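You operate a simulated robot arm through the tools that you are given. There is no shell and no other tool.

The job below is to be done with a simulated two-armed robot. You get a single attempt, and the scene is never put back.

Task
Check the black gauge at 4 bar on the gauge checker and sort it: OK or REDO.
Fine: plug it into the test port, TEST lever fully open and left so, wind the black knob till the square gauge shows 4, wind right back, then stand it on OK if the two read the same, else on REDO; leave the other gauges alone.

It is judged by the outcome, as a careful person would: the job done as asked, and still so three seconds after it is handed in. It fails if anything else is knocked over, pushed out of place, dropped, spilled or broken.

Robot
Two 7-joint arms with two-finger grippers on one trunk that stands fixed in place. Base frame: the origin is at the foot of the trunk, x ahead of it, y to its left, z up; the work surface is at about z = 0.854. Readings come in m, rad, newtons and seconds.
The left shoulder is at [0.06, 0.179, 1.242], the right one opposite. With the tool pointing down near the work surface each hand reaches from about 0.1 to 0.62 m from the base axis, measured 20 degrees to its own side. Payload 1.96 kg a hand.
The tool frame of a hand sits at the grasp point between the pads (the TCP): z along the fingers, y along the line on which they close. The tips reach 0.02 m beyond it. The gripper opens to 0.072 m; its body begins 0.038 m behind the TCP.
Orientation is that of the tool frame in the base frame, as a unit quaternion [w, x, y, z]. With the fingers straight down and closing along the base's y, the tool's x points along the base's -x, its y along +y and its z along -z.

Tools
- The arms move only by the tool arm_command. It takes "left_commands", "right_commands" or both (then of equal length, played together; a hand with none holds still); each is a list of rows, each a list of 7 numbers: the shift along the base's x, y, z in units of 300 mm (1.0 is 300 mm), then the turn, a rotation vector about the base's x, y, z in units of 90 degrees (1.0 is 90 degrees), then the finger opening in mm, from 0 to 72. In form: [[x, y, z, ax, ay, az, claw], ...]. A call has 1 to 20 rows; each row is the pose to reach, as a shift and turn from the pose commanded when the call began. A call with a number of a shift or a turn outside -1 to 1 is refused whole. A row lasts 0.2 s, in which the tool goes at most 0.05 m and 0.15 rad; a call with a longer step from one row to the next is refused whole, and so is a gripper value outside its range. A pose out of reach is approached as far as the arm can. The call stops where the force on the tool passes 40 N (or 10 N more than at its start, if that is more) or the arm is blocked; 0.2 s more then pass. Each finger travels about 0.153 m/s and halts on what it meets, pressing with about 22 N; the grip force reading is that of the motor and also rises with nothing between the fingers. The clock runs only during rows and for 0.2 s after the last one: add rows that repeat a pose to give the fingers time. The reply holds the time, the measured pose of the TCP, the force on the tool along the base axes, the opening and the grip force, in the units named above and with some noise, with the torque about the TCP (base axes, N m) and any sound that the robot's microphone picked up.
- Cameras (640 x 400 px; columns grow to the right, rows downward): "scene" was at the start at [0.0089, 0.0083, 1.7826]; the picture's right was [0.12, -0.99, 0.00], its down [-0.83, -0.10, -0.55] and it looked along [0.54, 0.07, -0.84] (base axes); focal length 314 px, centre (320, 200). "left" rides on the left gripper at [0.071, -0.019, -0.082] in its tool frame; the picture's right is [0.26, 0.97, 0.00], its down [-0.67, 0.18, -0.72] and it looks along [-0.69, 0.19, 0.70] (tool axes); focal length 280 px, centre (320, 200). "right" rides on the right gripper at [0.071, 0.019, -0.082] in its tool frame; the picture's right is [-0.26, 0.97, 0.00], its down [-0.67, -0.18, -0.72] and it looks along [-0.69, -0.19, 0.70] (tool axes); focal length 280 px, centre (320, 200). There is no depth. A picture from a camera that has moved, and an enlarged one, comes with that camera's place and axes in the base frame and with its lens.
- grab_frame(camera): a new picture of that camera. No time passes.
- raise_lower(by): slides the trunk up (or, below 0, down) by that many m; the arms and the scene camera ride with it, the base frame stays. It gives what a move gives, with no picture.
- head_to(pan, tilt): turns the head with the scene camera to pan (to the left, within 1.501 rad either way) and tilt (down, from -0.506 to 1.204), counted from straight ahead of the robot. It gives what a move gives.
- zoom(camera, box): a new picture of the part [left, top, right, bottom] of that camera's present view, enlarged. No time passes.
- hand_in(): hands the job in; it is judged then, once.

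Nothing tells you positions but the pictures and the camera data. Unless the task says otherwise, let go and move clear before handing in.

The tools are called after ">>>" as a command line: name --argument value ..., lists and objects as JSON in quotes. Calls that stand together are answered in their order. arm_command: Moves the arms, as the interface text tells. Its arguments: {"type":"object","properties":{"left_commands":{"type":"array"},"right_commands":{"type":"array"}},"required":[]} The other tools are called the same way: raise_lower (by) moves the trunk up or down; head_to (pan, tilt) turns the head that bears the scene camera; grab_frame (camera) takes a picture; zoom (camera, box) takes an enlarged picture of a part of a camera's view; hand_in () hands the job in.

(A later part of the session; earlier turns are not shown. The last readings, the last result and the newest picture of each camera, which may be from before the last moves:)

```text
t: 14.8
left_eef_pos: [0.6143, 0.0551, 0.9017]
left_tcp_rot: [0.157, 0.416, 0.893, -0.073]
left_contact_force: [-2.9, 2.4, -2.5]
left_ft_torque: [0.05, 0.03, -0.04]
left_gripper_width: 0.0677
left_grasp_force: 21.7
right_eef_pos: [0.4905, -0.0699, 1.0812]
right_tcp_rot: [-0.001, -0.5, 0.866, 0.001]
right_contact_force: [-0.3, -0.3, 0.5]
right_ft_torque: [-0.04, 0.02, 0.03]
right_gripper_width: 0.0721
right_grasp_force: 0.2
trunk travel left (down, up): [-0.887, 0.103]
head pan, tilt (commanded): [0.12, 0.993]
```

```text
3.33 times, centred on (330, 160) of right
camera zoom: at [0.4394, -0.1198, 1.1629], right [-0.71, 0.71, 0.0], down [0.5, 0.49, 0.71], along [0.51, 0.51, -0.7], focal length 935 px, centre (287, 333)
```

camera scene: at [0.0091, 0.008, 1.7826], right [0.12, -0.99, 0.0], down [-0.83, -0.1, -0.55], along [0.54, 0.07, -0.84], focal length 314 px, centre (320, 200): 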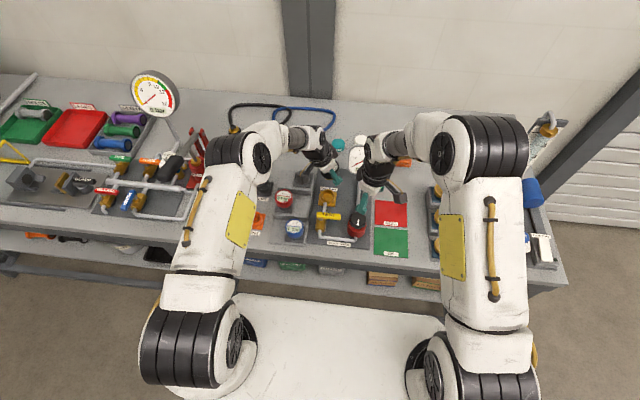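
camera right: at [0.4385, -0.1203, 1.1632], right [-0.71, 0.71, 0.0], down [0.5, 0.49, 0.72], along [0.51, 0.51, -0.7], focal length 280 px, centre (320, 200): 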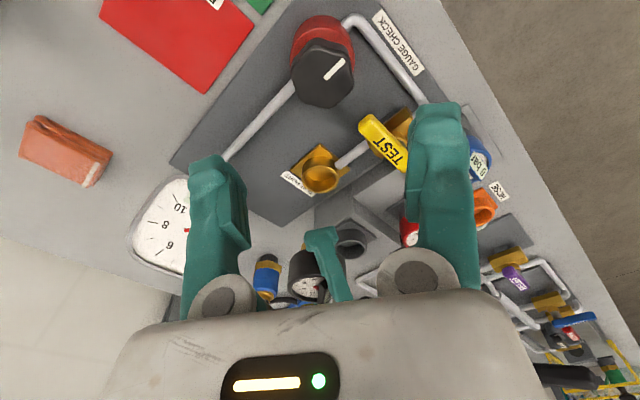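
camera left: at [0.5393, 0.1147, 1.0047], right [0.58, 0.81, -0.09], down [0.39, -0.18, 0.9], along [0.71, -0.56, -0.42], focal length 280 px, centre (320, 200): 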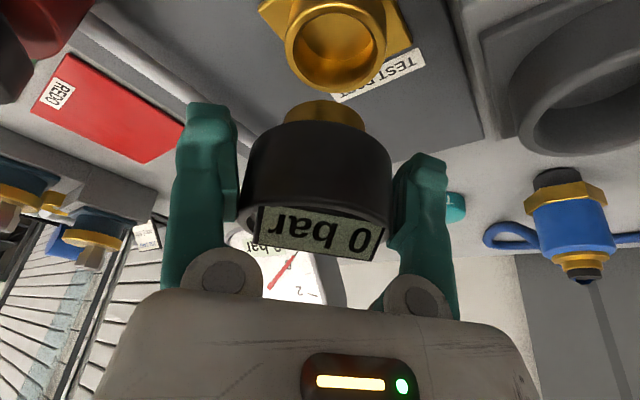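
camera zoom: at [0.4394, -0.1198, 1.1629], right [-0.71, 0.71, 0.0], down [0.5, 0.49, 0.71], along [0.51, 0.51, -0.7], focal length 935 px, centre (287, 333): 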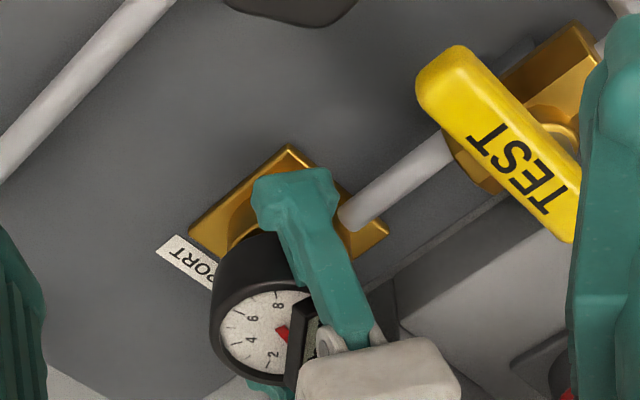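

The stem is entering the port with a light sideways force of about 3 N. I'll ease that way by about 1 mm and keep going down in small steps.

>>> arm_command --left_commands '[[-0.004, 0.004, 0, 0, 0, 0, 40], [-0.004, 0.004, -0.01, 0, 0, 0, 40], [-0.004, 0.004, -0.02, 0, 0, 0, 40], [-0.004, 0.004, -0.03, 0, 0, 0, 40]]'

>>> zoom --camera "left" --box '[200, 0, 440, 240]'

```text
t: 15.8
left_eef_pos: [0.6128, 0.0571, 0.8936]
left_tcp_rot: [0.157, 0.416, 0.893, -0.073]
left_contact_force: [0.0, -0.3, 0.3]
left_ft_torque: [-0.04, 0.03, 0.03]
left_gripper_width: 0.0674
left_grasp_force: 22.2
right_eef_pos: [0.4905, -0.0698, 1.0805]
right_tcp_rot: [0.0, -0.499, 0.866, 0.0]
right_contact_force: [0.7, -0.6, 0.0]
right_ft_torque: [-0.02, -0.04, -0.02]
right_gripper_width: 0.0721
right_grasp_force: 0.0
trunk travel left (down, up): [-0.887, 0.103]
head pan, tilt (commanded): [0.12, 0.993]
```

```text
1.67 times, centred on (320, 120) of left
camera zoom: at [0.5382, 0.1174, 0.9446], right [0.58, 0.81, -0.09], down [0.39, -0.18, 0.9], along [0.71, -0.56, -0.42], focal length 467 px, centre (320, 333)
```

zoom: 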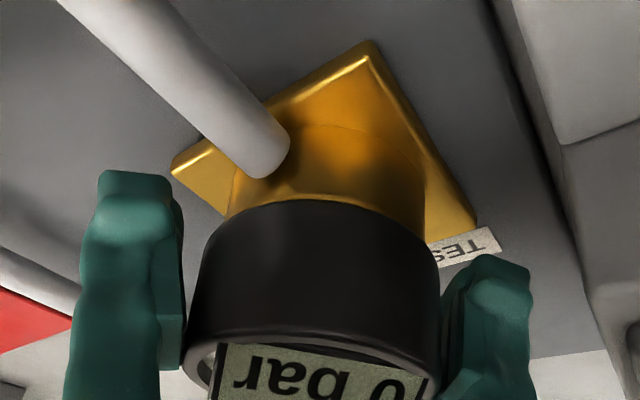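

The head now looks right down at the rim, and the gauge's weight is off the hand. I'll press gently a few millimetres more to make sure it is seated.

>>> arm_command --left_commands '[[0, 0, -0.005, 0, 0, 0, 40], [0, 0, -0.01, 0, 0, 0, 40], [0, 0, -0.015, 0, 0, 0, 40]]'

>>> zoom --camera "left" --box '[200, 0, 440, 240]'

```text
t: 16.6
left_eef_pos: [0.6136, 0.056, 0.8921]
left_tcp_rot: [0.161, 0.416, 0.892, -0.073]
left_contact_force: [5.1, -1.9, 19.5]
left_ft_torque: [-0.45, 0.23, 0.1]
left_gripper_width: 0.0674
left_grasp_force: 21.8
right_eef_pos: [0.4886, -0.0694, 1.0826]
right_tcp_rot: [0.001, -0.501, 0.866, 0.001]
right_contact_force: [-1.0, 0.5, 0.1]
right_ft_torque: [0.01, 0.0, -0.03]
right_gripper_width: 0.0722
right_grasp_force: 0.2
trunk travel left (down, up): [-0.887, 0.103]
head pan, tilt (commanded): [0.12, 0.993]
```

```text
1.67 times, centred on (320, 120) of left
camera zoom: at [0.5375, 0.1175, 0.9429], right [0.58, 0.81, -0.09], down [0.38, -0.18, 0.91], along [0.72, -0.56, -0.42], focal length 467 px, centre (320, 333)
```

zoom: 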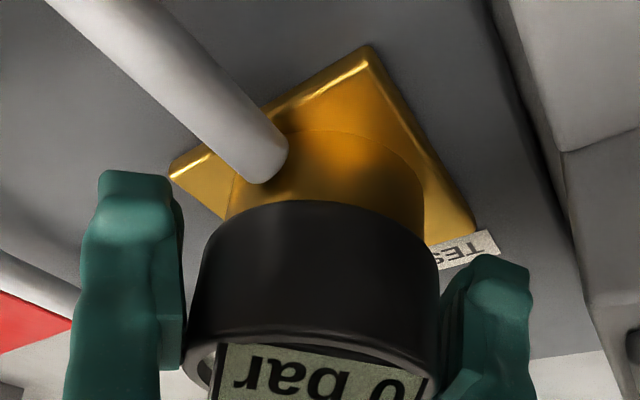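

It is seated: the downward press met about 20 N. I'll ease off the press, open the fingers, then check the gauge stays upright before I withdraw.

>>> arm_command --left_commands '[[0, 0, 0.008, 0, 0, 0, 40], [0, 0, 0.01, 0, 0, 0, 40], [0, 0, 0.01, 0, 0, 0, 72], [0, 0, 0.01, 0, 0, 0, 72], [0, 0, 0.01, 0, 0, 0, 72]]'

>>> zoom --camera "left" --box '[200, 0, 440, 240]'

>>> zoom --camera "right" --box '[260, 100, 400, 220]'

```text
t: 17.8
left_eef_pos: [0.612, 0.0569, 0.8926]
left_tcp_rot: [0.157, 0.416, 0.893, -0.073]
left_contact_force: [0.2, -0.4, -0.9]
left_ft_torque: [0.0, 0.01, 0.02]
left_gripper_width: 0.0717
left_grasp_force: 0.0
right_eef_pos: [0.4896, -0.0698, 1.0819]
right_tcp_rot: [0.0, -0.5, 0.866, 0.0]
right_contact_force: [0.5, -0.2, 1.5]
right_ft_torque: [0.01, -0.01, 0.05]
right_gripper_width: 0.0719
right_grasp_force: 0.2
trunk travel left (down, up): [-0.887, 0.103]
head pan, tilt (commanded): [0.12, 0.993]
```

```text
1.67 times, centred on (320, 120) of left
camera zoom: at [0.5363, 0.1168, 0.9434], right [0.58, 0.81, -0.09], down [0.39, -0.18, 0.9], along [0.71, -0.56, -0.42], focal length 467 px, centre (320, 333)
```

zoom: 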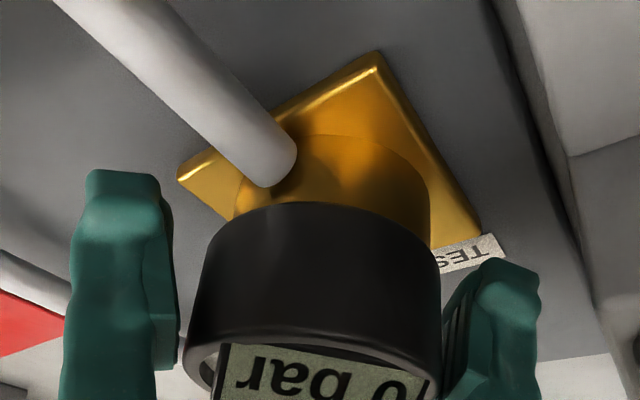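

```text
3.33 times, centred on (330, 160) of right
camera zoom: at [0.4382, -0.1203, 1.1634], right [-0.71, 0.71, 0.0], down [0.5, 0.49, 0.72], along [0.51, 0.51, -0.7], focal length 935 px, centre (287, 333)
```

zoom: 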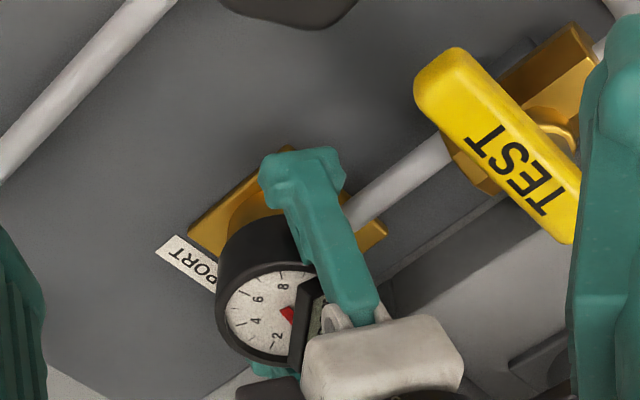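

It is released and upright. I'll centre the hand slightly and withdraw straight up.

>>> arm_command --left_commands '[[0.003, 0.004, 0, 0, 0, 0, 72], [0.003, 0.004, 0.05, 0, 0, 0, 72], [0.003, 0.004, 0.1, 0, 0, 0, 72], [0.003, 0.004, 0.2, 0, 0, 0, 72], [0.003, 0.004, 0.32, 0, 0, 0, 72], [0.003, 0.004, 0.45, 0, 0, 0, 72]]'

>>> grab_frame --camera "left"

>>> grab_frame --camera "right"

>>> zoom --camera "scene" --box '[280, 140, 380, 240]'

```text
t: 19.2
left_eef_pos: [0.6146, 0.0576, 1.0307]
left_tcp_rot: [0.157, 0.416, 0.892, -0.074]
left_contact_force: [0.2, 0.9, 0.3]
left_ft_torque: [0.02, -0.01, 0.02]
left_gripper_width: 0.072
left_grasp_force: 0.1
right_eef_pos: [0.4909, -0.0701, 1.0814]
right_tcp_rot: [0.001, -0.5, 0.866, 0.001]
right_contact_force: [-0.2, -0.7, 0.3]
right_ft_torque: [-0.03, -0.03, 0.0]
right_gripper_width: 0.0721
right_grasp_force: 0.1
trunk travel left (down, up): [-0.887, 0.103]
head pan, tilt (commanded): [0.12, 0.993]
```

```text
taken
camera left: at [0.5384, 0.1189, 1.0823], right [0.58, 0.81, -0.09], down [0.39, -0.18, 0.9], along [0.71, -0.56, -0.42], focal length 280 px, centre (320, 200)
```

left: 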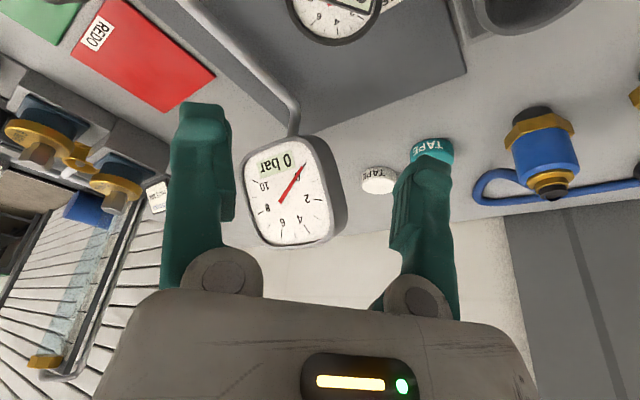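

```text
taken
camera right: at [0.4377, -0.1202, 1.1636], right [-0.71, 0.71, 0.0], down [0.5, 0.49, 0.72], along [0.51, 0.51, -0.7], focal length 280 px, centre (320, 200)
```

right: 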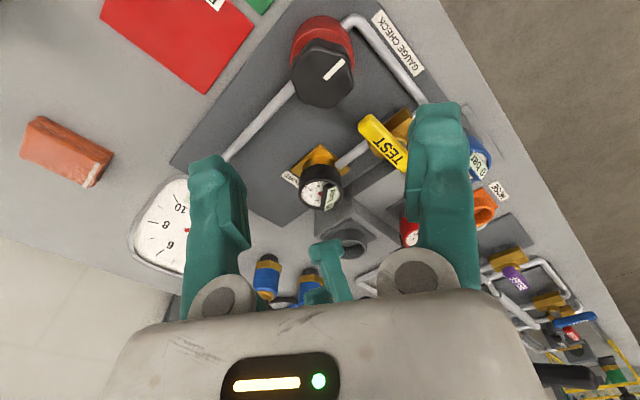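

```text
4.00 times, centred on (330, 190) of scene
camera zoom: at [0.0079, 0.0082, 1.7825], right [0.12, -0.99, 0.0], down [-0.83, -0.1, -0.55], along [0.54, 0.07, -0.84], focal length 1257 px, centre (280, 240)
```

zoom: 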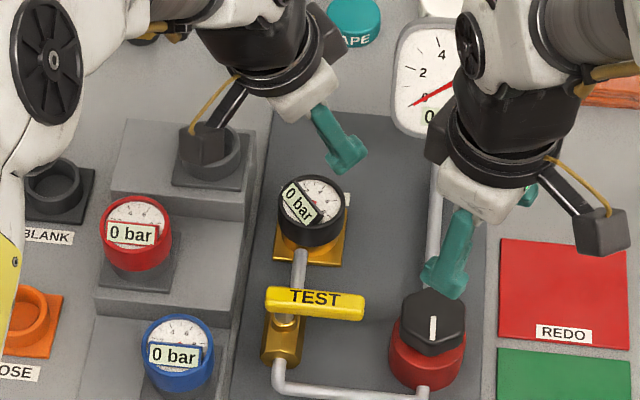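

The black gauge stands in the test port with its display readable. I'll withdraw the left arm up and away, then study the TEST lever.

>>> arm_command --left_commands '[[-0.07, 0.08, 0.1, 0, 0, 0.08, 72], [-0.15, 0.17, 0.18, 0, 0, 0.16, 72], [-0.23, 0.26, 0.26, 0, 0, 0.24, 72], [-0.31, 0.35, 0.33, 0, 0, 0.32, 72], [-0.4, 0.44, 0.4, 0, 0, 0.4, 72], [-0.49, 0.53, 0.45, 0, 0, 0.48, 72], [-0.58, 0.62, 0.5, 0, 0, 0.5556, 72]]'

>>> zoom --camera "right" --box '[330, 60, 470, 190]'

>>> grab_frame --camera "scene"

```text
t: 20.8
left_eef_pos: [0.4354, 0.243, 1.1767]
left_tcp_rot: [0.174, 0.0, 0.985, 0.0]
left_contact_force: [0.0, -0.6, -0.4]
left_ft_torque: [0.03, -0.04, -0.03]
left_gripper_width: 0.0719
left_grasp_force: 0.1
right_eef_pos: [0.4894, -0.0697, 1.0813]
right_tcp_rot: [0.0, -0.5, 0.866, -0.001]
right_contact_force: [-0.1, 0.0, 1.0]
right_ft_torque: [-0.03, -0.03, 0.0]
right_gripper_width: 0.0719
right_grasp_force: 0.1
trunk travel left (down, up): [-0.887, 0.103]
head pan, tilt (commanded): [0.12, 0.993]
```

```text
3.08 times, centred on (400, 125) of right
camera zoom: at [0.4371, -0.1199, 1.164], right [-0.71, 0.71, 0.0], down [0.5, 0.49, 0.72], along [0.51, 0.51, -0.7], focal length 863 px, centre (74, 431)
```

zoom: 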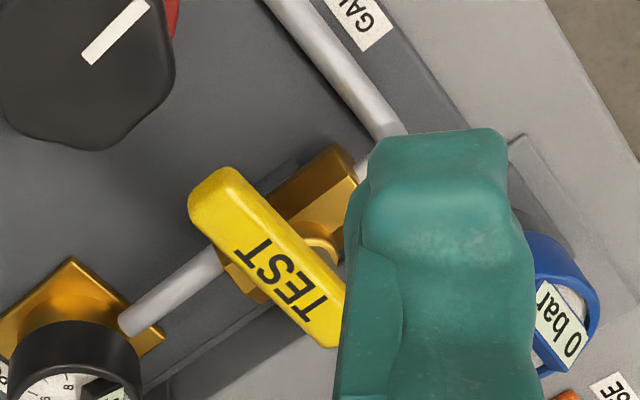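

```text
taken
camera scene: at [0.0069, 0.0088, 1.7825], right [0.12, -0.99, 0.0], down [-0.83, -0.1, -0.55], along [0.54, 0.07, -0.84], focal length 314 px, centre (320, 200)
```

scene: 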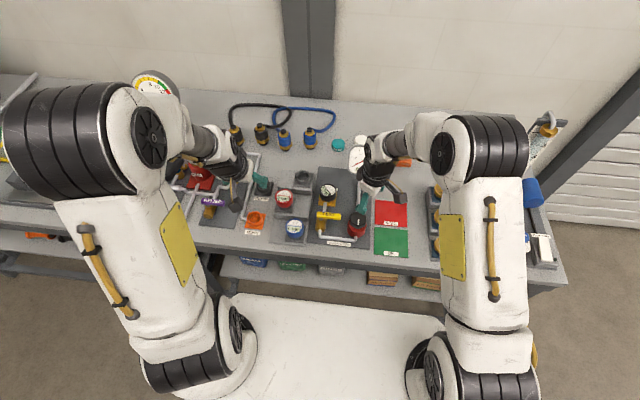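

>>> zoom --camera "scene" --box '[310, 195, 370, 245]'

>>> zoom --camera "scene" --box '[300, 170, 360, 220]'

```text
8.00 times, centred on (340, 220) of scene
camera zoom: at [0.0069, 0.0088, 1.7825], right [0.12, -0.99, 0.0], down [-0.83, -0.1, -0.55], along [0.54, 0.07, -0.84], focal length 2514 px, centre (160, 40)
```

zoom: 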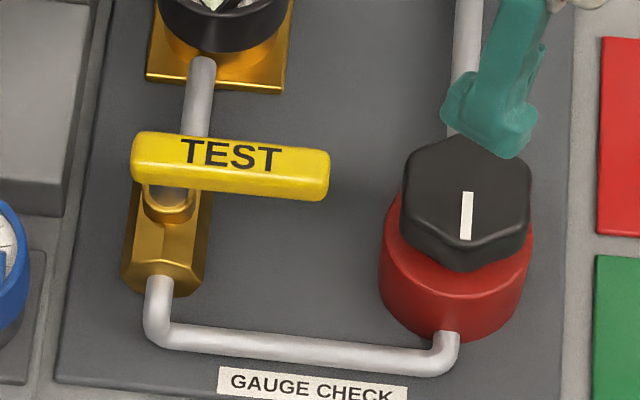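

```text
8.00 times, centred on (330, 195) of scene
camera zoom: at [0.0069, 0.0088, 1.7825], right [0.12, -0.99, 0.0], down [-0.83, -0.1, -0.55], along [0.54, 0.07, -0.84], focal length 2514 px, centre (240, 240)
```

zoom: 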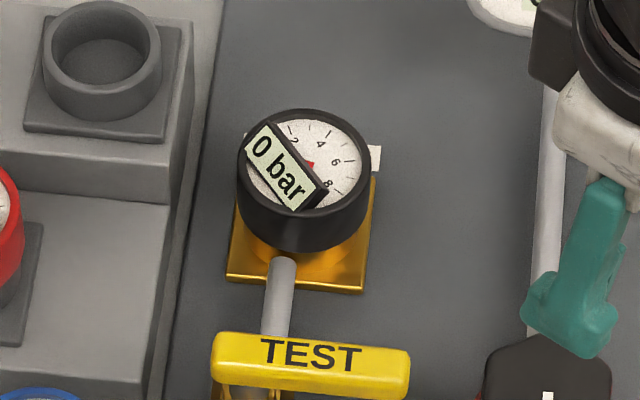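

The TEST lever lies along y from about y 0.083 to 0.003 at x≈0.505 and z≈0.912–0.932, pivoting near (0.505, 0.067). I'll bring the right hand over its free end with the fingers set to straddle it.

>>> arm_command --right_commands '[[0.012, 0.0725, -0.067, 0, 0, 0.083, 40], [0.024, 0.145, -0.133, 0, 0, 0.167, 40], [0.036, 0.2175, -0.2, 0, 0, 0.25, 40], [0.048, 0.29, -0.267, 0, 0, 0.333, 40], [0.048, 0.29, -0.267, 0, 0, 0.333, 40]]'

>>> grab_frame --camera "right"

>>> grab_frame --camera "left"

>>> zoom --camera "scene" --box '[290, 160, 390, 250]'

```text
t: 22.0
left_eef_pos: [0.4372, 0.2425, 1.1764]
left_tcp_rot: [0.175, -0.001, 0.985, 0.0]
left_contact_force: [-0.3, -0.2, 0.4]
left_ft_torque: [0.0, -0.02, -0.03]
left_gripper_width: 0.0723
left_grasp_force: 0.1
right_eef_pos: [0.5045, 0.0192, 1.0028]
right_tcp_rot: [0.0, 0.708, -0.707, 0.0]
right_contact_force: [-0.3, -0.6, -0.7]
right_ft_torque: [-0.01, -0.03, 0.0]
right_gripper_width: 0.0398
right_grasp_force: 0.0
trunk travel left (down, up): [-0.887, 0.103]
head pan, tilt (commanded): [0.12, 0.993]
```

```text
taken
camera right: at [0.486, -0.051, 1.0848], right [-0.97, 0.26, 0.0], down [0.18, 0.67, 0.72], along [0.19, 0.69, -0.7], focal length 280 px, centre (320, 200)
```

right: 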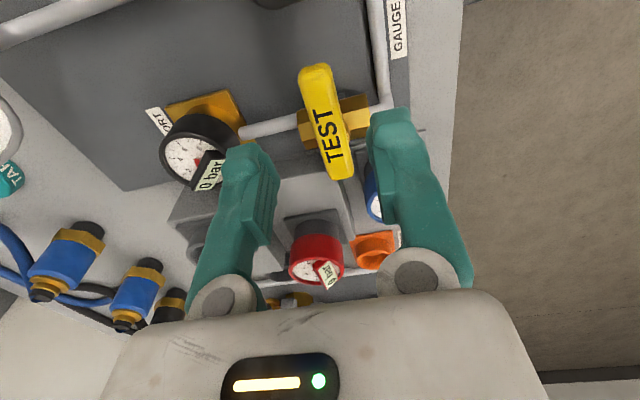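

```text
taken
camera left: at [0.3424, 0.2236, 1.2278], right [-0.25, 0.97, -0.09], down [0.39, 0.18, 0.9], along [0.89, 0.19, -0.42], focal length 280 px, centre (320, 200)
```

left: 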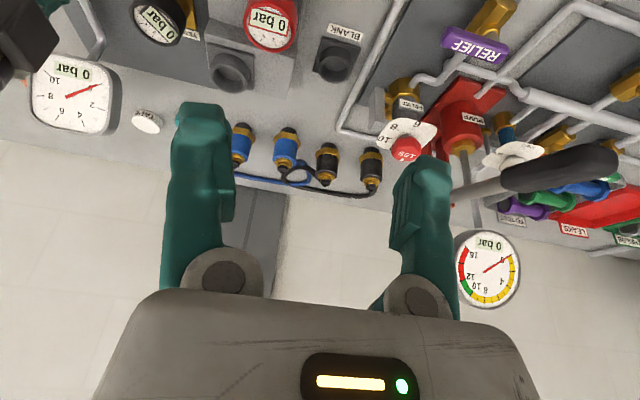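

```text
4.44 times, centred on (340, 205) of scene
camera zoom: at [0.0082, 0.008, 1.7826], right [0.12, -0.99, 0.0], down [-0.83, -0.1, -0.55], along [0.54, 0.07, -0.84], focal length 1396 px, centre (231, 178)
```

zoom: 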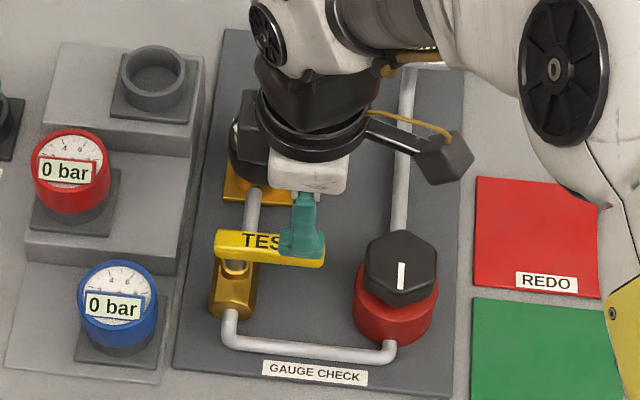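

The lever's free end is centred between the fingers. I'll lower so the fingers straddle it.

>>> arm_command --right_commands '[[0, 0, -0.08, 0, 0, 0, 40], [0, 0, -0.16, 0, 0, 0, 40], [0, 0, -0.243, 0, 0, 0, 40], [0, 0, -0.243, 0, 0, 0, 40]]'

>>> grab_frame --camera "right"

>>> zoom --camera "scene" --box '[290, 160, 390, 250]'

```text
t: 23.0
left_eef_pos: [0.437, 0.2433, 1.1767]
left_tcp_rot: [0.174, 0.0, 0.985, -0.001]
left_contact_force: [-0.2, 0.6, -0.5]
left_ft_torque: [-0.02, -0.01, 0.0]
left_gripper_width: 0.0721
left_grasp_force: 0.0
right_eef_pos: [0.504, 0.0195, 0.9282]
right_tcp_rot: [-0.001, -0.707, 0.707, 0.0]
right_contact_force: [-0.5, -0.4, 0.1]
right_ft_torque: [0.01, 0.01, -0.01]
right_gripper_width: 0.0401
right_grasp_force: 0.1
trunk travel left (down, up): [-0.887, 0.103]
head pan, tilt (commanded): [0.12, 0.993]
```

```text
taken
camera right: at [0.4851, -0.0494, 1.0105], right [-0.97, 0.26, 0.0], down [0.18, 0.67, 0.72], along [0.19, 0.69, -0.7], focal length 280 px, centre (320, 200)
```

right: 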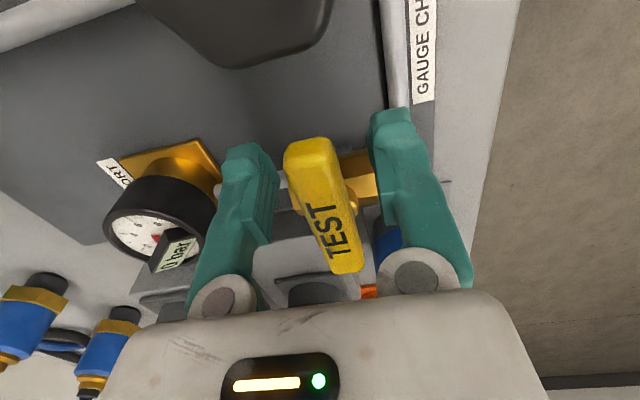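

```text
4.44 times, centred on (340, 205) of scene
camera zoom: at [0.0089, 0.0086, 1.7826], right [0.12, -0.99, 0.0], down [-0.83, -0.1, -0.55], along [0.54, 0.07, -0.84], focal length 1396 px, centre (231, 178)
```

zoom: 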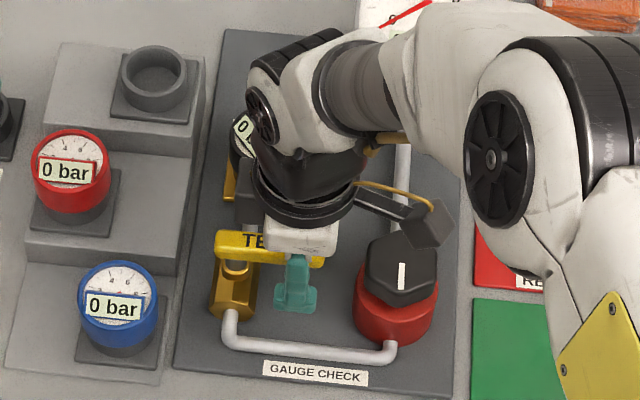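

The fingers straddle the lever. I'll narrow the gap and try a gentle nudge toward the robot (-x) to learn which way it opens.

>>> arm_command --right_commands '[[0, 0, 0, 0, 0, 0, 26], [-0.02, 0, 0, 0, 0, 0, 26], [-0.035, 0, 0, 0, 0, 0, 26], [-0.045, 0, 0, 0, 0, 0, 26]]'

>>> grab_frame --camera "right"

```text
t: 24.0
left_eef_pos: [0.4373, 0.2429, 1.1755]
left_tcp_rot: [0.174, 0.0, 0.985, 0.0]
left_contact_force: [-0.7, 0.0, -0.4]
left_ft_torque: [0.02, -0.01, -0.03]
left_gripper_width: 0.0718
left_grasp_force: 0.1
right_eef_pos: [0.4912, 0.0171, 0.9274]
right_tcp_rot: [-0.002, -0.707, 0.707, 0.0]
right_contact_force: [0.4, 0.8, 0.4]
right_ft_torque: [0.04, 0.0, -0.03]
right_gripper_width: 0.0266
right_grasp_force: 0.1
trunk travel left (down, up): [-0.887, 0.103]
head pan, tilt (commanded): [0.12, 0.993]
```

```text
taken
camera right: at [0.4716, -0.0518, 1.0105], right [-0.97, 0.26, 0.0], down [0.18, 0.67, 0.72], along [0.19, 0.69, -0.7], focal length 280 px, centre (320, 200)
```

right: 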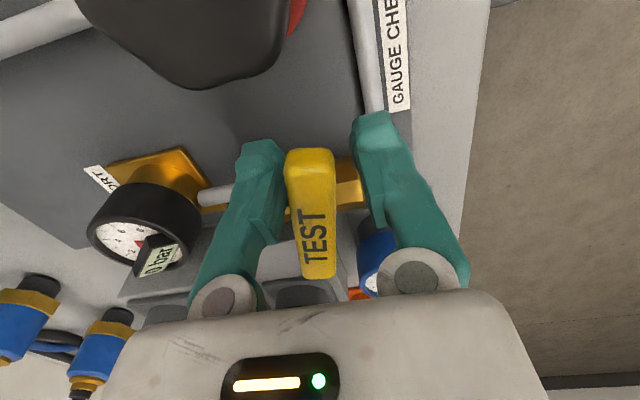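

The lever moves freely toward the robot. I'll follow its arc about 60° with the hand turning along, then stop before the leading finger gets near the blue gauge.

>>> arm_command --right_commands '[[-0.01, 0.004, 0, 0, 0, -0.0833, 26], [-0.02, 0.008, 0, 0, 0, -0.1667, 26], [-0.039, 0.019, 0, 0, 0, -0.25, 26], [-0.058, 0.03, 0, 0, 0, -0.3333, 26], [-0.074, 0.045, 0, 0, 0, -0.4167, 26], [-0.089, 0.061, 0, 0, 0, -0.5, 26], [-0.1, 0.08, 0, 0, 0, -0.5833, 26], [-0.111, 0.099, 0, 0, 0, -0.6667, 26]]'

>>> grab_frame --camera "right"

>>> zoom --camera "scene" --box '[290, 160, 390, 250]'

```text
t: 25.8
left_eef_pos: [0.4385, 0.2429, 1.1768]
left_tcp_rot: [0.173, 0.0, 0.985, 0.0]
left_contact_force: [-0.9, 0.8, 0.4]
left_ft_torque: [-0.01, -0.01, -0.02]
left_gripper_width: 0.072
left_grasp_force: 0.1
right_eef_pos: [0.458, 0.0466, 0.9279]
right_tcp_rot: [-0.001, -0.258, 0.966, 0.001]
right_contact_force: [0.1, 0.2, 0.9]
right_ft_torque: [-0.02, 0.03, -0.05]
right_gripper_width: 0.0262
right_grasp_force: 0.5
trunk travel left (down, up): [-0.887, 0.103]
head pan, tilt (commanded): [0.12, 0.993]
```

```text
taken
camera right: at [0.3868, 0.0298, 1.0095], right [-0.25, 0.97, 0.0], down [0.68, 0.18, 0.72], along [0.69, 0.18, -0.7], focal length 280 px, centre (320, 200)
```

right: 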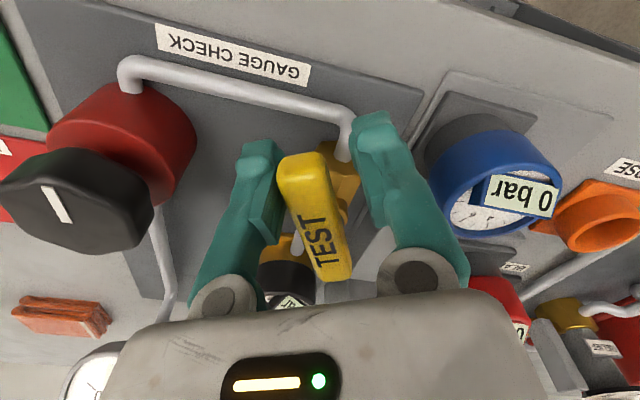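

```text
4.44 times, centred on (340, 205) of scene
camera zoom: at [0.0088, 0.0087, 1.7826], right [0.12, -0.99, 0.0], down [-0.83, -0.1, -0.55], along [0.54, 0.07, -0.84], focal length 1396 px, centre (231, 178)
```

zoom: 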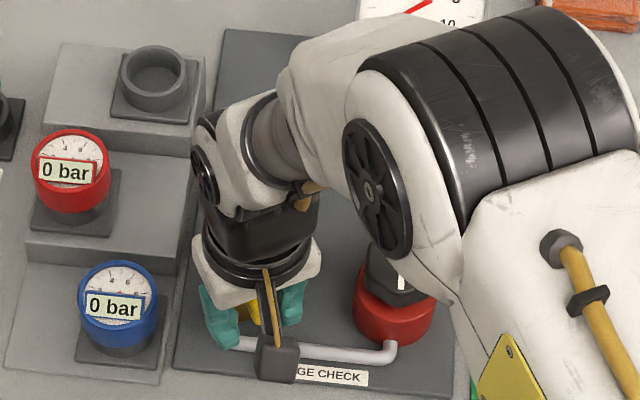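

The lever has turned most of the way. I'll lift out, close the fingers, and come in on its knob side to push the last part up to the stop without going near the blue gauge.

>>> arm_command --right_commands '[[0, 0, 0.11, 0, 0, 0, 30], [0, 0, 0.22, 0, 0, 0, 30], [0.002, -0.05, 0.22, 0, 0, -0.0833, 20], [0.004, -0.1, 0.22, 0, 0, -0.1667, 0], [0.006, -0.15, 0.22, 0, 0, -0.25, 0], [0.007, -0.197, 0.22, 0, 0, -0.3333, 0], [0.007, -0.197, 0.22, 0, 0, -0.3333, 0]]'

>>> grab_frame --camera "right"

>>> zoom --camera "scene" --box '[290, 160, 390, 250]'

```text
t: 27.4
left_eef_pos: [0.4357, 0.2443, 1.1764]
left_tcp_rot: [0.174, 0.0, 0.985, 0.0]
left_contact_force: [0.1, -0.9, 0.2]
left_ft_torque: [0.0, 0.02, -0.05]
left_gripper_width: 0.0722
left_grasp_force: 0.0
right_eef_pos: [0.4589, -0.0127, 0.9935]
right_tcp_rot: [0.0, 0.001, 1.0, 0.0]
right_contact_force: [0.4, -0.1, -0.8]
right_ft_torque: [0.01, 0.01, -0.01]
right_gripper_width: 0.0
right_grasp_force: 21.7
trunk travel left (down, up): [-0.887, 0.103]
head pan, tilt (commanded): [0.12, 0.993]
```

```text
taken
camera right: at [0.3899, 0.0087, 1.0762], right [0.26, 0.96, 0.0], down [0.67, -0.18, 0.72], along [0.69, -0.19, -0.7], focal length 280 px, centre (320, 200)
```

right: 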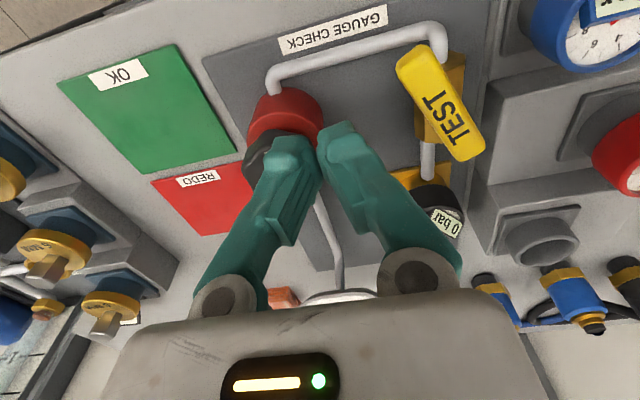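

```text
4.44 times, centred on (340, 205) of scene
camera zoom: at [0.0088, 0.0087, 1.7826], right [0.12, -0.99, 0.0], down [-0.83, -0.1, -0.55], along [0.54, 0.07, -0.84], focal length 1396 px, centre (231, 178)
```

zoom: 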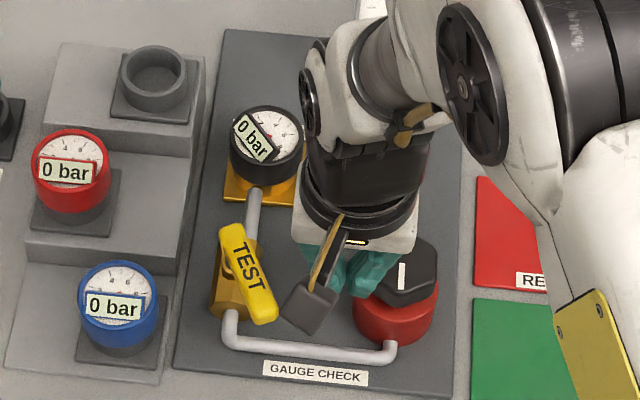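

The lever is about 60° round. I'll lower the closed fingers beside it and push toward +y slowly, watching the force.

>>> arm_command --right_commands '[[0, 0, -0.07, 0, 0, 0, 0], [0, 0, -0.14, 0, 0, 0, 0], [0, 0, -0.21, 0, 0, 0, 0], [0, 0.03, -0.21, 0, 0, 0, 0], [0, 0.06, -0.21, 0, 0, 0, 0]]'

>>> grab_frame --camera "right"

>>> zoom --camera "scene" --box '[290, 160, 390, 250]'

```text
t: 28.6
left_eef_pos: [0.4379, 0.2432, 1.177]
left_tcp_rot: [0.174, 0.0, 0.985, 0.0]
left_contact_force: [0.2, -0.9, -0.1]
left_ft_torque: [-0.01, 0.02, 0.01]
left_gripper_width: 0.0722
left_grasp_force: 0.0
right_eef_pos: [0.4596, 0.0057, 0.928]
right_tcp_rot: [0.0, 0.0, 1.0, 0.001]
right_contact_force: [-0.3, -0.2, -0.4]
right_ft_torque: [0.0, -0.02, -0.02]
right_gripper_width: 0.0
right_grasp_force: 22.4
trunk travel left (down, up): [-0.887, 0.103]
head pan, tilt (commanded): [0.12, 0.993]
```

```text
taken
camera right: at [0.3885, 0.0262, 1.0106], right [0.26, 0.97, 0.0], down [0.67, -0.18, 0.72], along [0.69, -0.19, -0.7], focal length 280 px, centre (320, 200)
```

right: 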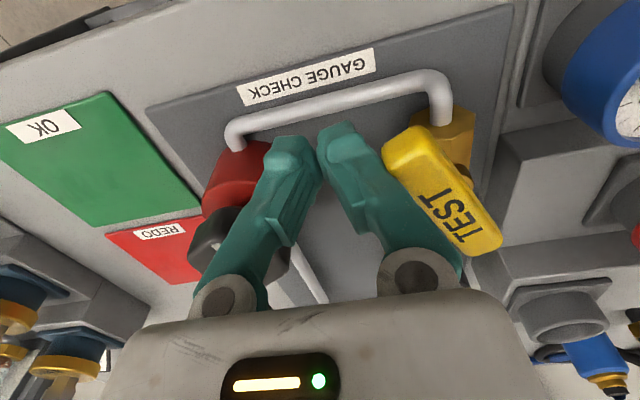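

```text
4.44 times, centred on (340, 205) of scene
camera zoom: at [0.0089, 0.0089, 1.7826], right [0.12, -0.99, 0.0], down [-0.83, -0.1, -0.55], along [0.54, 0.07, -0.84], focal length 1396 px, centre (231, 178)
```

zoom: 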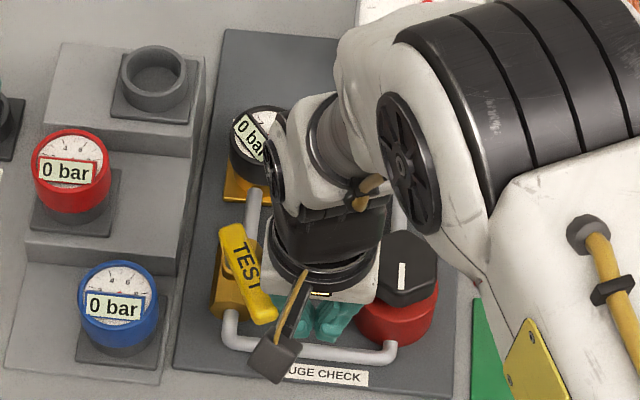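

>>> arm_command --right_commands '[[0, 0.02, 0, 0, 0, 0, 0], [0, 0.04, 0, 0, 0, 0, 0], [0, 0.06, 0, 0, 0, 0, 0], [0, 0.08, 0, 0, 0, 0, 0]]'

>>> grab_frame --camera "right"

>>> zoom --camera "scene" --box '[290, 160, 390, 250]'

```text
t: 29.6
left_eef_pos: [0.4365, 0.2432, 1.1766]
left_tcp_rot: [0.173, 0.0, 0.985, 0.0]
left_contact_force: [0.1, -0.7, 0.4]
left_ft_torque: [0.03, 0.01, 0.05]
left_gripper_width: 0.0722
left_grasp_force: 0.1
right_eef_pos: [0.4599, 0.0298, 0.9298]
right_tcp_rot: [0.0, 0.0, 1.0, 0.0]
right_contact_force: [-0.4, 0.1, 0.1]
right_ft_torque: [-0.03, 0.01, -0.01]
right_gripper_width: 0.0
right_grasp_force: 22.1
trunk travel left (down, up): [-0.887, 0.103]
head pan, tilt (commanded): [0.12, 0.993]
```

```text
taken
camera right: at [0.3896, 0.0503, 1.0118], right [0.26, 0.97, 0.0], down [0.67, -0.18, 0.72], along [0.69, -0.19, -0.7], focal length 280 px, centre (320, 200)
```

right: 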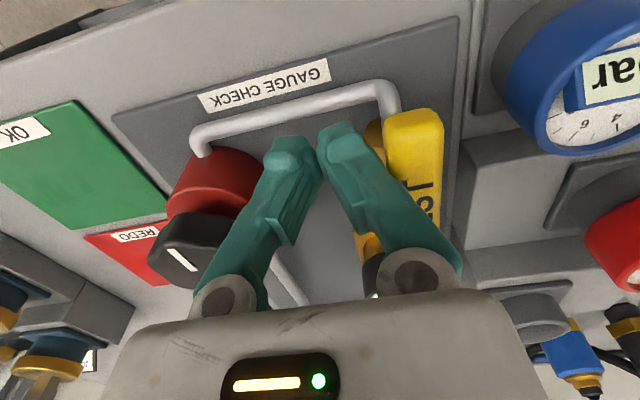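

```text
4.44 times, centred on (340, 205) of scene
camera zoom: at [0.0089, 0.0089, 1.7826], right [0.12, -0.99, 0.0], down [-0.83, -0.1, -0.55], along [0.54, 0.07, -0.84], focal length 1396 px, centre (231, 178)
```

zoom: 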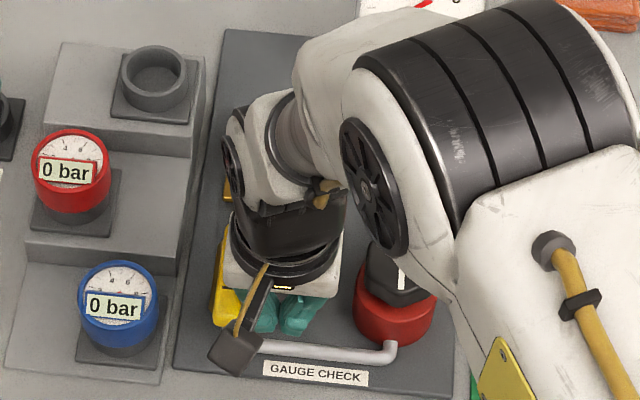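

>>> arm_command --right_commands '[[0, 0.01, 0, 0, 0, 0, 0], [0, 0.02, 0, 0, 0, 0, 0]]'

>>> zoom --camera "right" --box '[300, 50, 560, 280]'

```text
t: 30.2
left_eef_pos: [0.4364, 0.2416, 1.1774]
left_tcp_rot: [0.175, 0.001, 0.985, 0.0]
left_contact_force: [-0.5, 0.1, -0.2]
left_ft_torque: [0.0, -0.01, 0.01]
left_gripper_width: 0.0721
left_grasp_force: 0.1
right_eef_pos: [0.4597, 0.0345, 0.9308]
right_tcp_rot: [0.0, 0.0, 1.0, 0.0]
right_contact_force: [-2.0, -3.4, 1.7]
right_ft_torque: [0.05, 0.0, 0.02]
right_gripper_width: 0.0
right_grasp_force: 21.9
trunk travel left (down, up): [-0.887, 0.103]
head pan, tilt (commanded): [0.12, 0.993]
```

```text
1.74 times, centred on (430, 165) of right
camera zoom: at [0.3891, 0.0558, 1.0128], right [0.26, 0.96, 0.0], down [0.67, -0.18, 0.72], along [0.69, -0.19, -0.7], focal length 488 px, centre (129, 261)
```

zoom: 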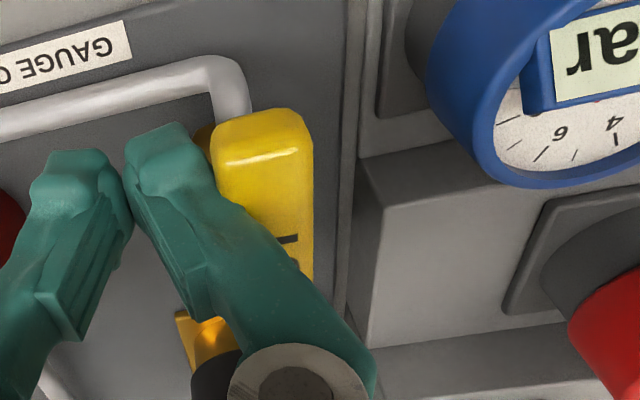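

>>> arm_command --right_commands '[[0, 0.006, 0, 0, 0, 0, 0], [0, 0.012, 0, 0, 0, 0, 0]]'

>>> zoom --camera "right" --box '[300, 50, 560, 280]'

```text
t: 30.8
left_eef_pos: [0.4373, 0.2402, 1.1771]
left_tcp_rot: [0.175, 0.0, 0.985, 0.0]
left_contact_force: [-1.1, 0.6, 0.0]
left_ft_torque: [-0.01, 0.01, 0.01]
left_gripper_width: 0.0722
left_grasp_force: 0.1
right_eef_pos: [0.4604, 0.0355, 0.9293]
right_tcp_rot: [0.0, 0.001, 1.0, 0.001]
right_contact_force: [-3.6, -13.4, 1.8]
right_ft_torque: [0.14, -0.02, -0.05]
right_gripper_width: 0.0001
right_grasp_force: 21.8
trunk travel left (down, up): [-0.887, 0.103]
head pan, tilt (commanded): [0.12, 0.993]
```

```text
1.74 times, centred on (430, 165) of right
camera zoom: at [0.3891, 0.0562, 1.013], right [0.26, 0.96, 0.0], down [0.67, -0.18, 0.72], along [0.69, -0.19, -0.7], focal length 488 px, centre (129, 261)
```

zoom: 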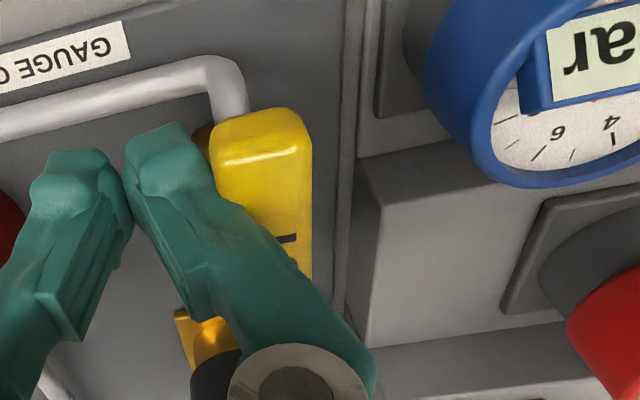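

The force rose to 13 N with no further motion: the lever is at its stop, fully open. I'll back off, rise, and confirm.

>>> arm_command --right_commands '[[0, -0.03, 0, 0, 0, 0, 0], [0, -0.09, 0, 0, 0, 0, 0], [0, -0.12, 0.08, 0, 0, 0, 0], [0, -0.16, 0.2, 0, 0, 0, 0], [-0.1, -0.25, 0.3, 0, 0, 0, 40], [-0.2, -0.35, 0.4, 0, 0, 0, 60]]'

>>> grab_frame --camera "scene"

>>> zoom --camera "scene" --box '[290, 130, 400, 250]'

>>> grab_frame --camera "right"

```text
refused: row 5 steps farther than a row can; nothing moved
```

```text
taken
camera scene: at [0.0081, 0.0045, 1.7826], right [0.12, -0.99, 0.0], down [-0.83, -0.1, -0.55], along [0.54, 0.07, -0.84], focal length 314 px, centre (320, 200)
```

scene: 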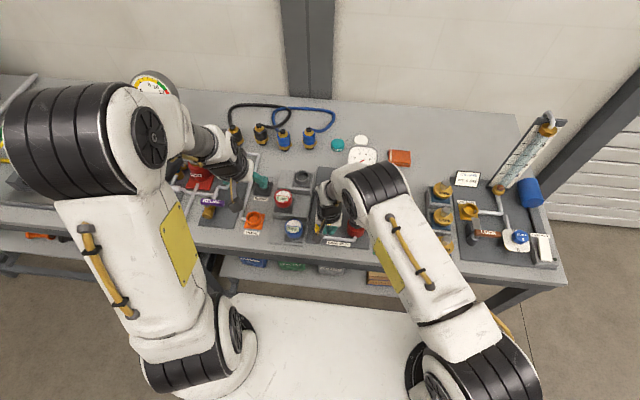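

```text
3.33 times, centred on (345, 190) of scene
camera zoom: at [0.0081, 0.0045, 1.7826], right [0.12, -0.99, 0.0], down [-0.83, -0.1, -0.55], along [0.54, 0.07, -0.84], focal length 1047 px, centre (237, 233)
```

zoom: 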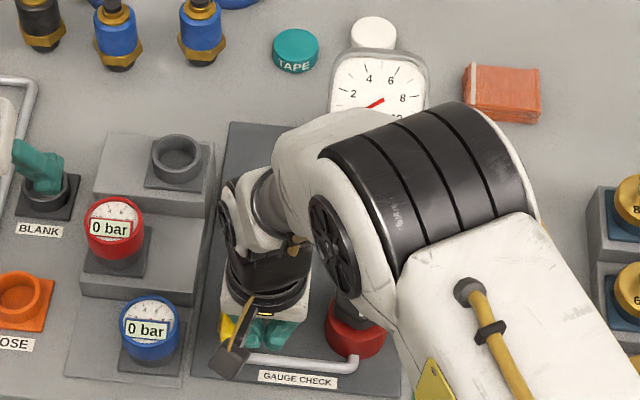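

```text
taken
camera right: at [0.3891, 0.0562, 1.013], right [0.26, 0.96, 0.0], down [0.67, -0.18, 0.72], along [0.69, -0.19, -0.7], focal length 280 px, centre (320, 200)
```

right: 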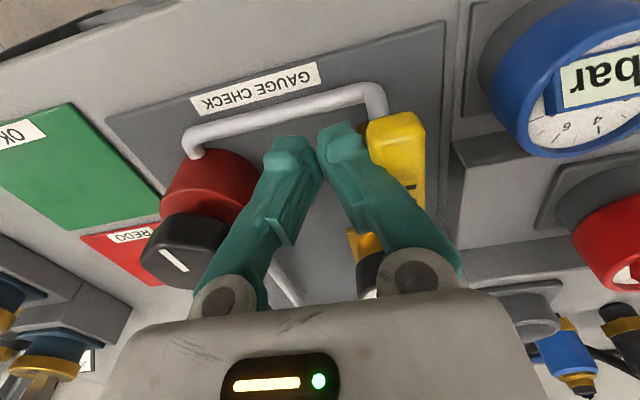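

That call was refused for too long a step; nothing moved. I'll redo the withdrawal with smaller steps.

>>> arm_command --right_commands '[[0, -0.03, 0, 0, 0, 0, 0], [0, -0.08, 0, 0, 0, 0, 0], [0, -0.1, 0.1, 0, 0, 0, 0], [0, -0.12, 0.22, 0, 0, 0, 0], [-0.05, -0.2, 0.32, 0, 0, 0, 40], [-0.1, -0.3, 0.42, 0, 0, 0, 60], [-0.15, -0.4, 0.5, 0, 0, 0, 60], [-0.2, -0.5, 0.56, 0, 0, 0, 60]]'

>>> grab_frame --camera "scene"

>>> zoom --camera "scene" --box '[290, 140, 400, 250]'

>>> grab_frame --camera "right"

```text
t: 32.6
left_eef_pos: [0.4377, 0.2421, 1.1768]
left_tcp_rot: [0.175, 0.0, 0.985, 0.001]
left_contact_force: [0.0, 0.2, -0.2]
left_ft_torque: [-0.03, -0.01, 0.0]
left_gripper_width: 0.0717
left_grasp_force: 0.0
right_eef_pos: [0.3975, -0.1123, 1.101]
right_tcp_rot: [0.001, -0.001, 1.0, 0.002]
right_contact_force: [0.4, -0.6, 0.0]
right_ft_torque: [0.02, 0.01, -0.03]
right_gripper_width: 0.0599
right_grasp_force: 0.1
trunk travel left (down, up): [-0.887, 0.103]
head pan, tilt (commanded): [0.12, 0.993]
```

```text
taken
camera scene: at [0.0076, 0.0068, 1.7825], right [0.12, -0.99, 0.0], down [-0.83, -0.1, -0.55], along [0.54, 0.07, -0.84], focal length 314 px, centre (320, 200)
```

scene: 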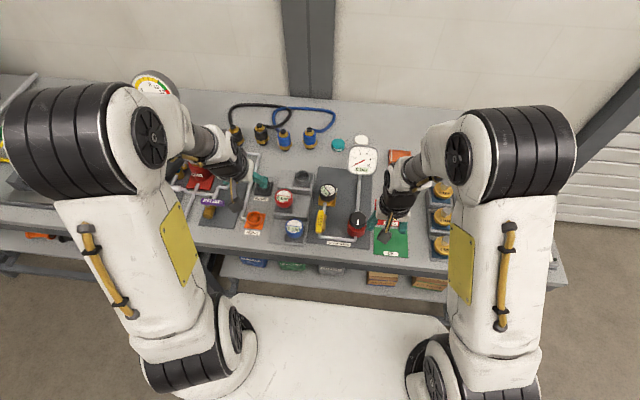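

```text
3.64 times, centred on (345, 195) of scene
camera zoom: at [0.0076, 0.0068, 1.7825], right [0.12, -0.99, 0.0], down [-0.83, -0.1, -0.55], along [0.54, 0.07, -0.84], focal length 1143 px, centre (229, 218)
```

zoom: 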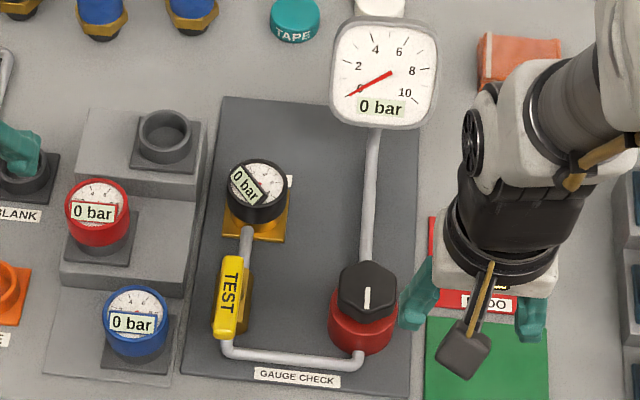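

```text
taken
camera right: at [0.3266, -0.0912, 1.1822], right [0.26, 0.97, 0.0], down [0.67, -0.18, 0.72], along [0.69, -0.19, -0.7], focal length 280 px, centre (320, 200)
```

right: 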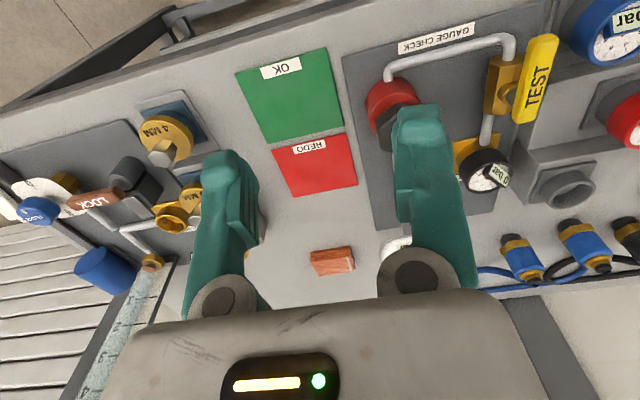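

The lever now lies in line with the pipe, fully open, and all gauges read 0. I'll turn the left hand so its camera watches the square and black gauges while the right hand works the knob.

>>> arm_command --left_commands '[[0, 0, 0, 0, 0, -0.09, 72], [0, 0, 0, 0, 0, -0.18, 72], [0, 0, 0, 0, 0, -0.27, 72], [0, 0, 0, 0, 0, -0.36, 72], [0, 0, 0, 0, 0, -0.45, 72], [0, 0, 0, 0, 0, -0.5, 72]]'

>>> grab_frame --camera "left"

>>> zoom --camera "scene" --box '[330, 200, 390, 250]'

```text
t: 34.0
left_eef_pos: [0.441, 0.2427, 1.177]
left_tcp_rot: [0.16, 0.378, 0.909, -0.068]
left_contact_force: [0.2, 0.0, 0.0]
left_ft_torque: [0.01, 0.01, 0.02]
left_gripper_width: 0.072
left_grasp_force: 0.0
right_eef_pos: [0.399, -0.1102, 1.1]
right_tcp_rot: [0.0, 0.0, 1.0, 0.001]
right_contact_force: [-0.4, -0.1, 0.0]
right_ft_torque: [0.0, -0.01, -0.02]
right_gripper_width: 0.0601
right_grasp_force: 0.1
trunk travel left (down, up): [-0.887, 0.103]
head pan, tilt (commanded): [0.12, 0.993]
```

```text
taken
camera left: at [0.3606, 0.297, 1.2281], right [0.51, 0.86, -0.09], down [0.4, -0.15, 0.9], along [0.76, -0.5, -0.42], focal length 280 px, centre (320, 200)
```

left: 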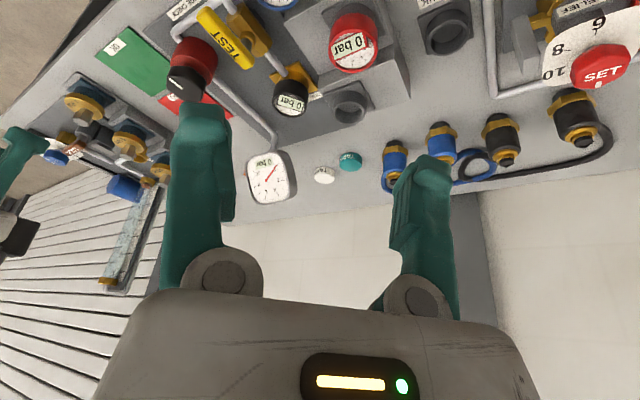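

```text
8.00 times, centred on (360, 225) of scene
camera zoom: at [0.0092, 0.0086, 1.7826], right [0.12, -0.99, 0.0], down [-0.83, -0.1, -0.55], along [0.54, 0.07, -0.84], focal length 2514 px, centre (0, 0)
```

zoom: 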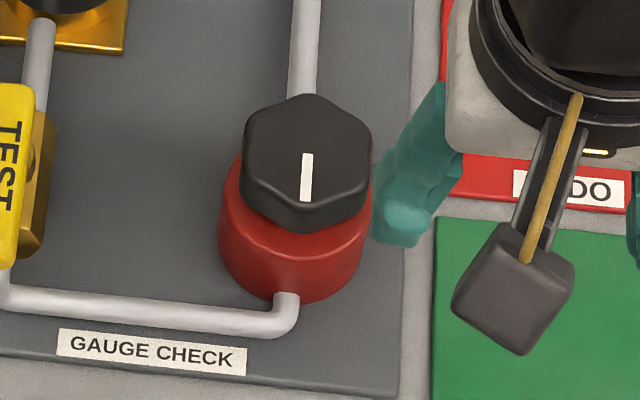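

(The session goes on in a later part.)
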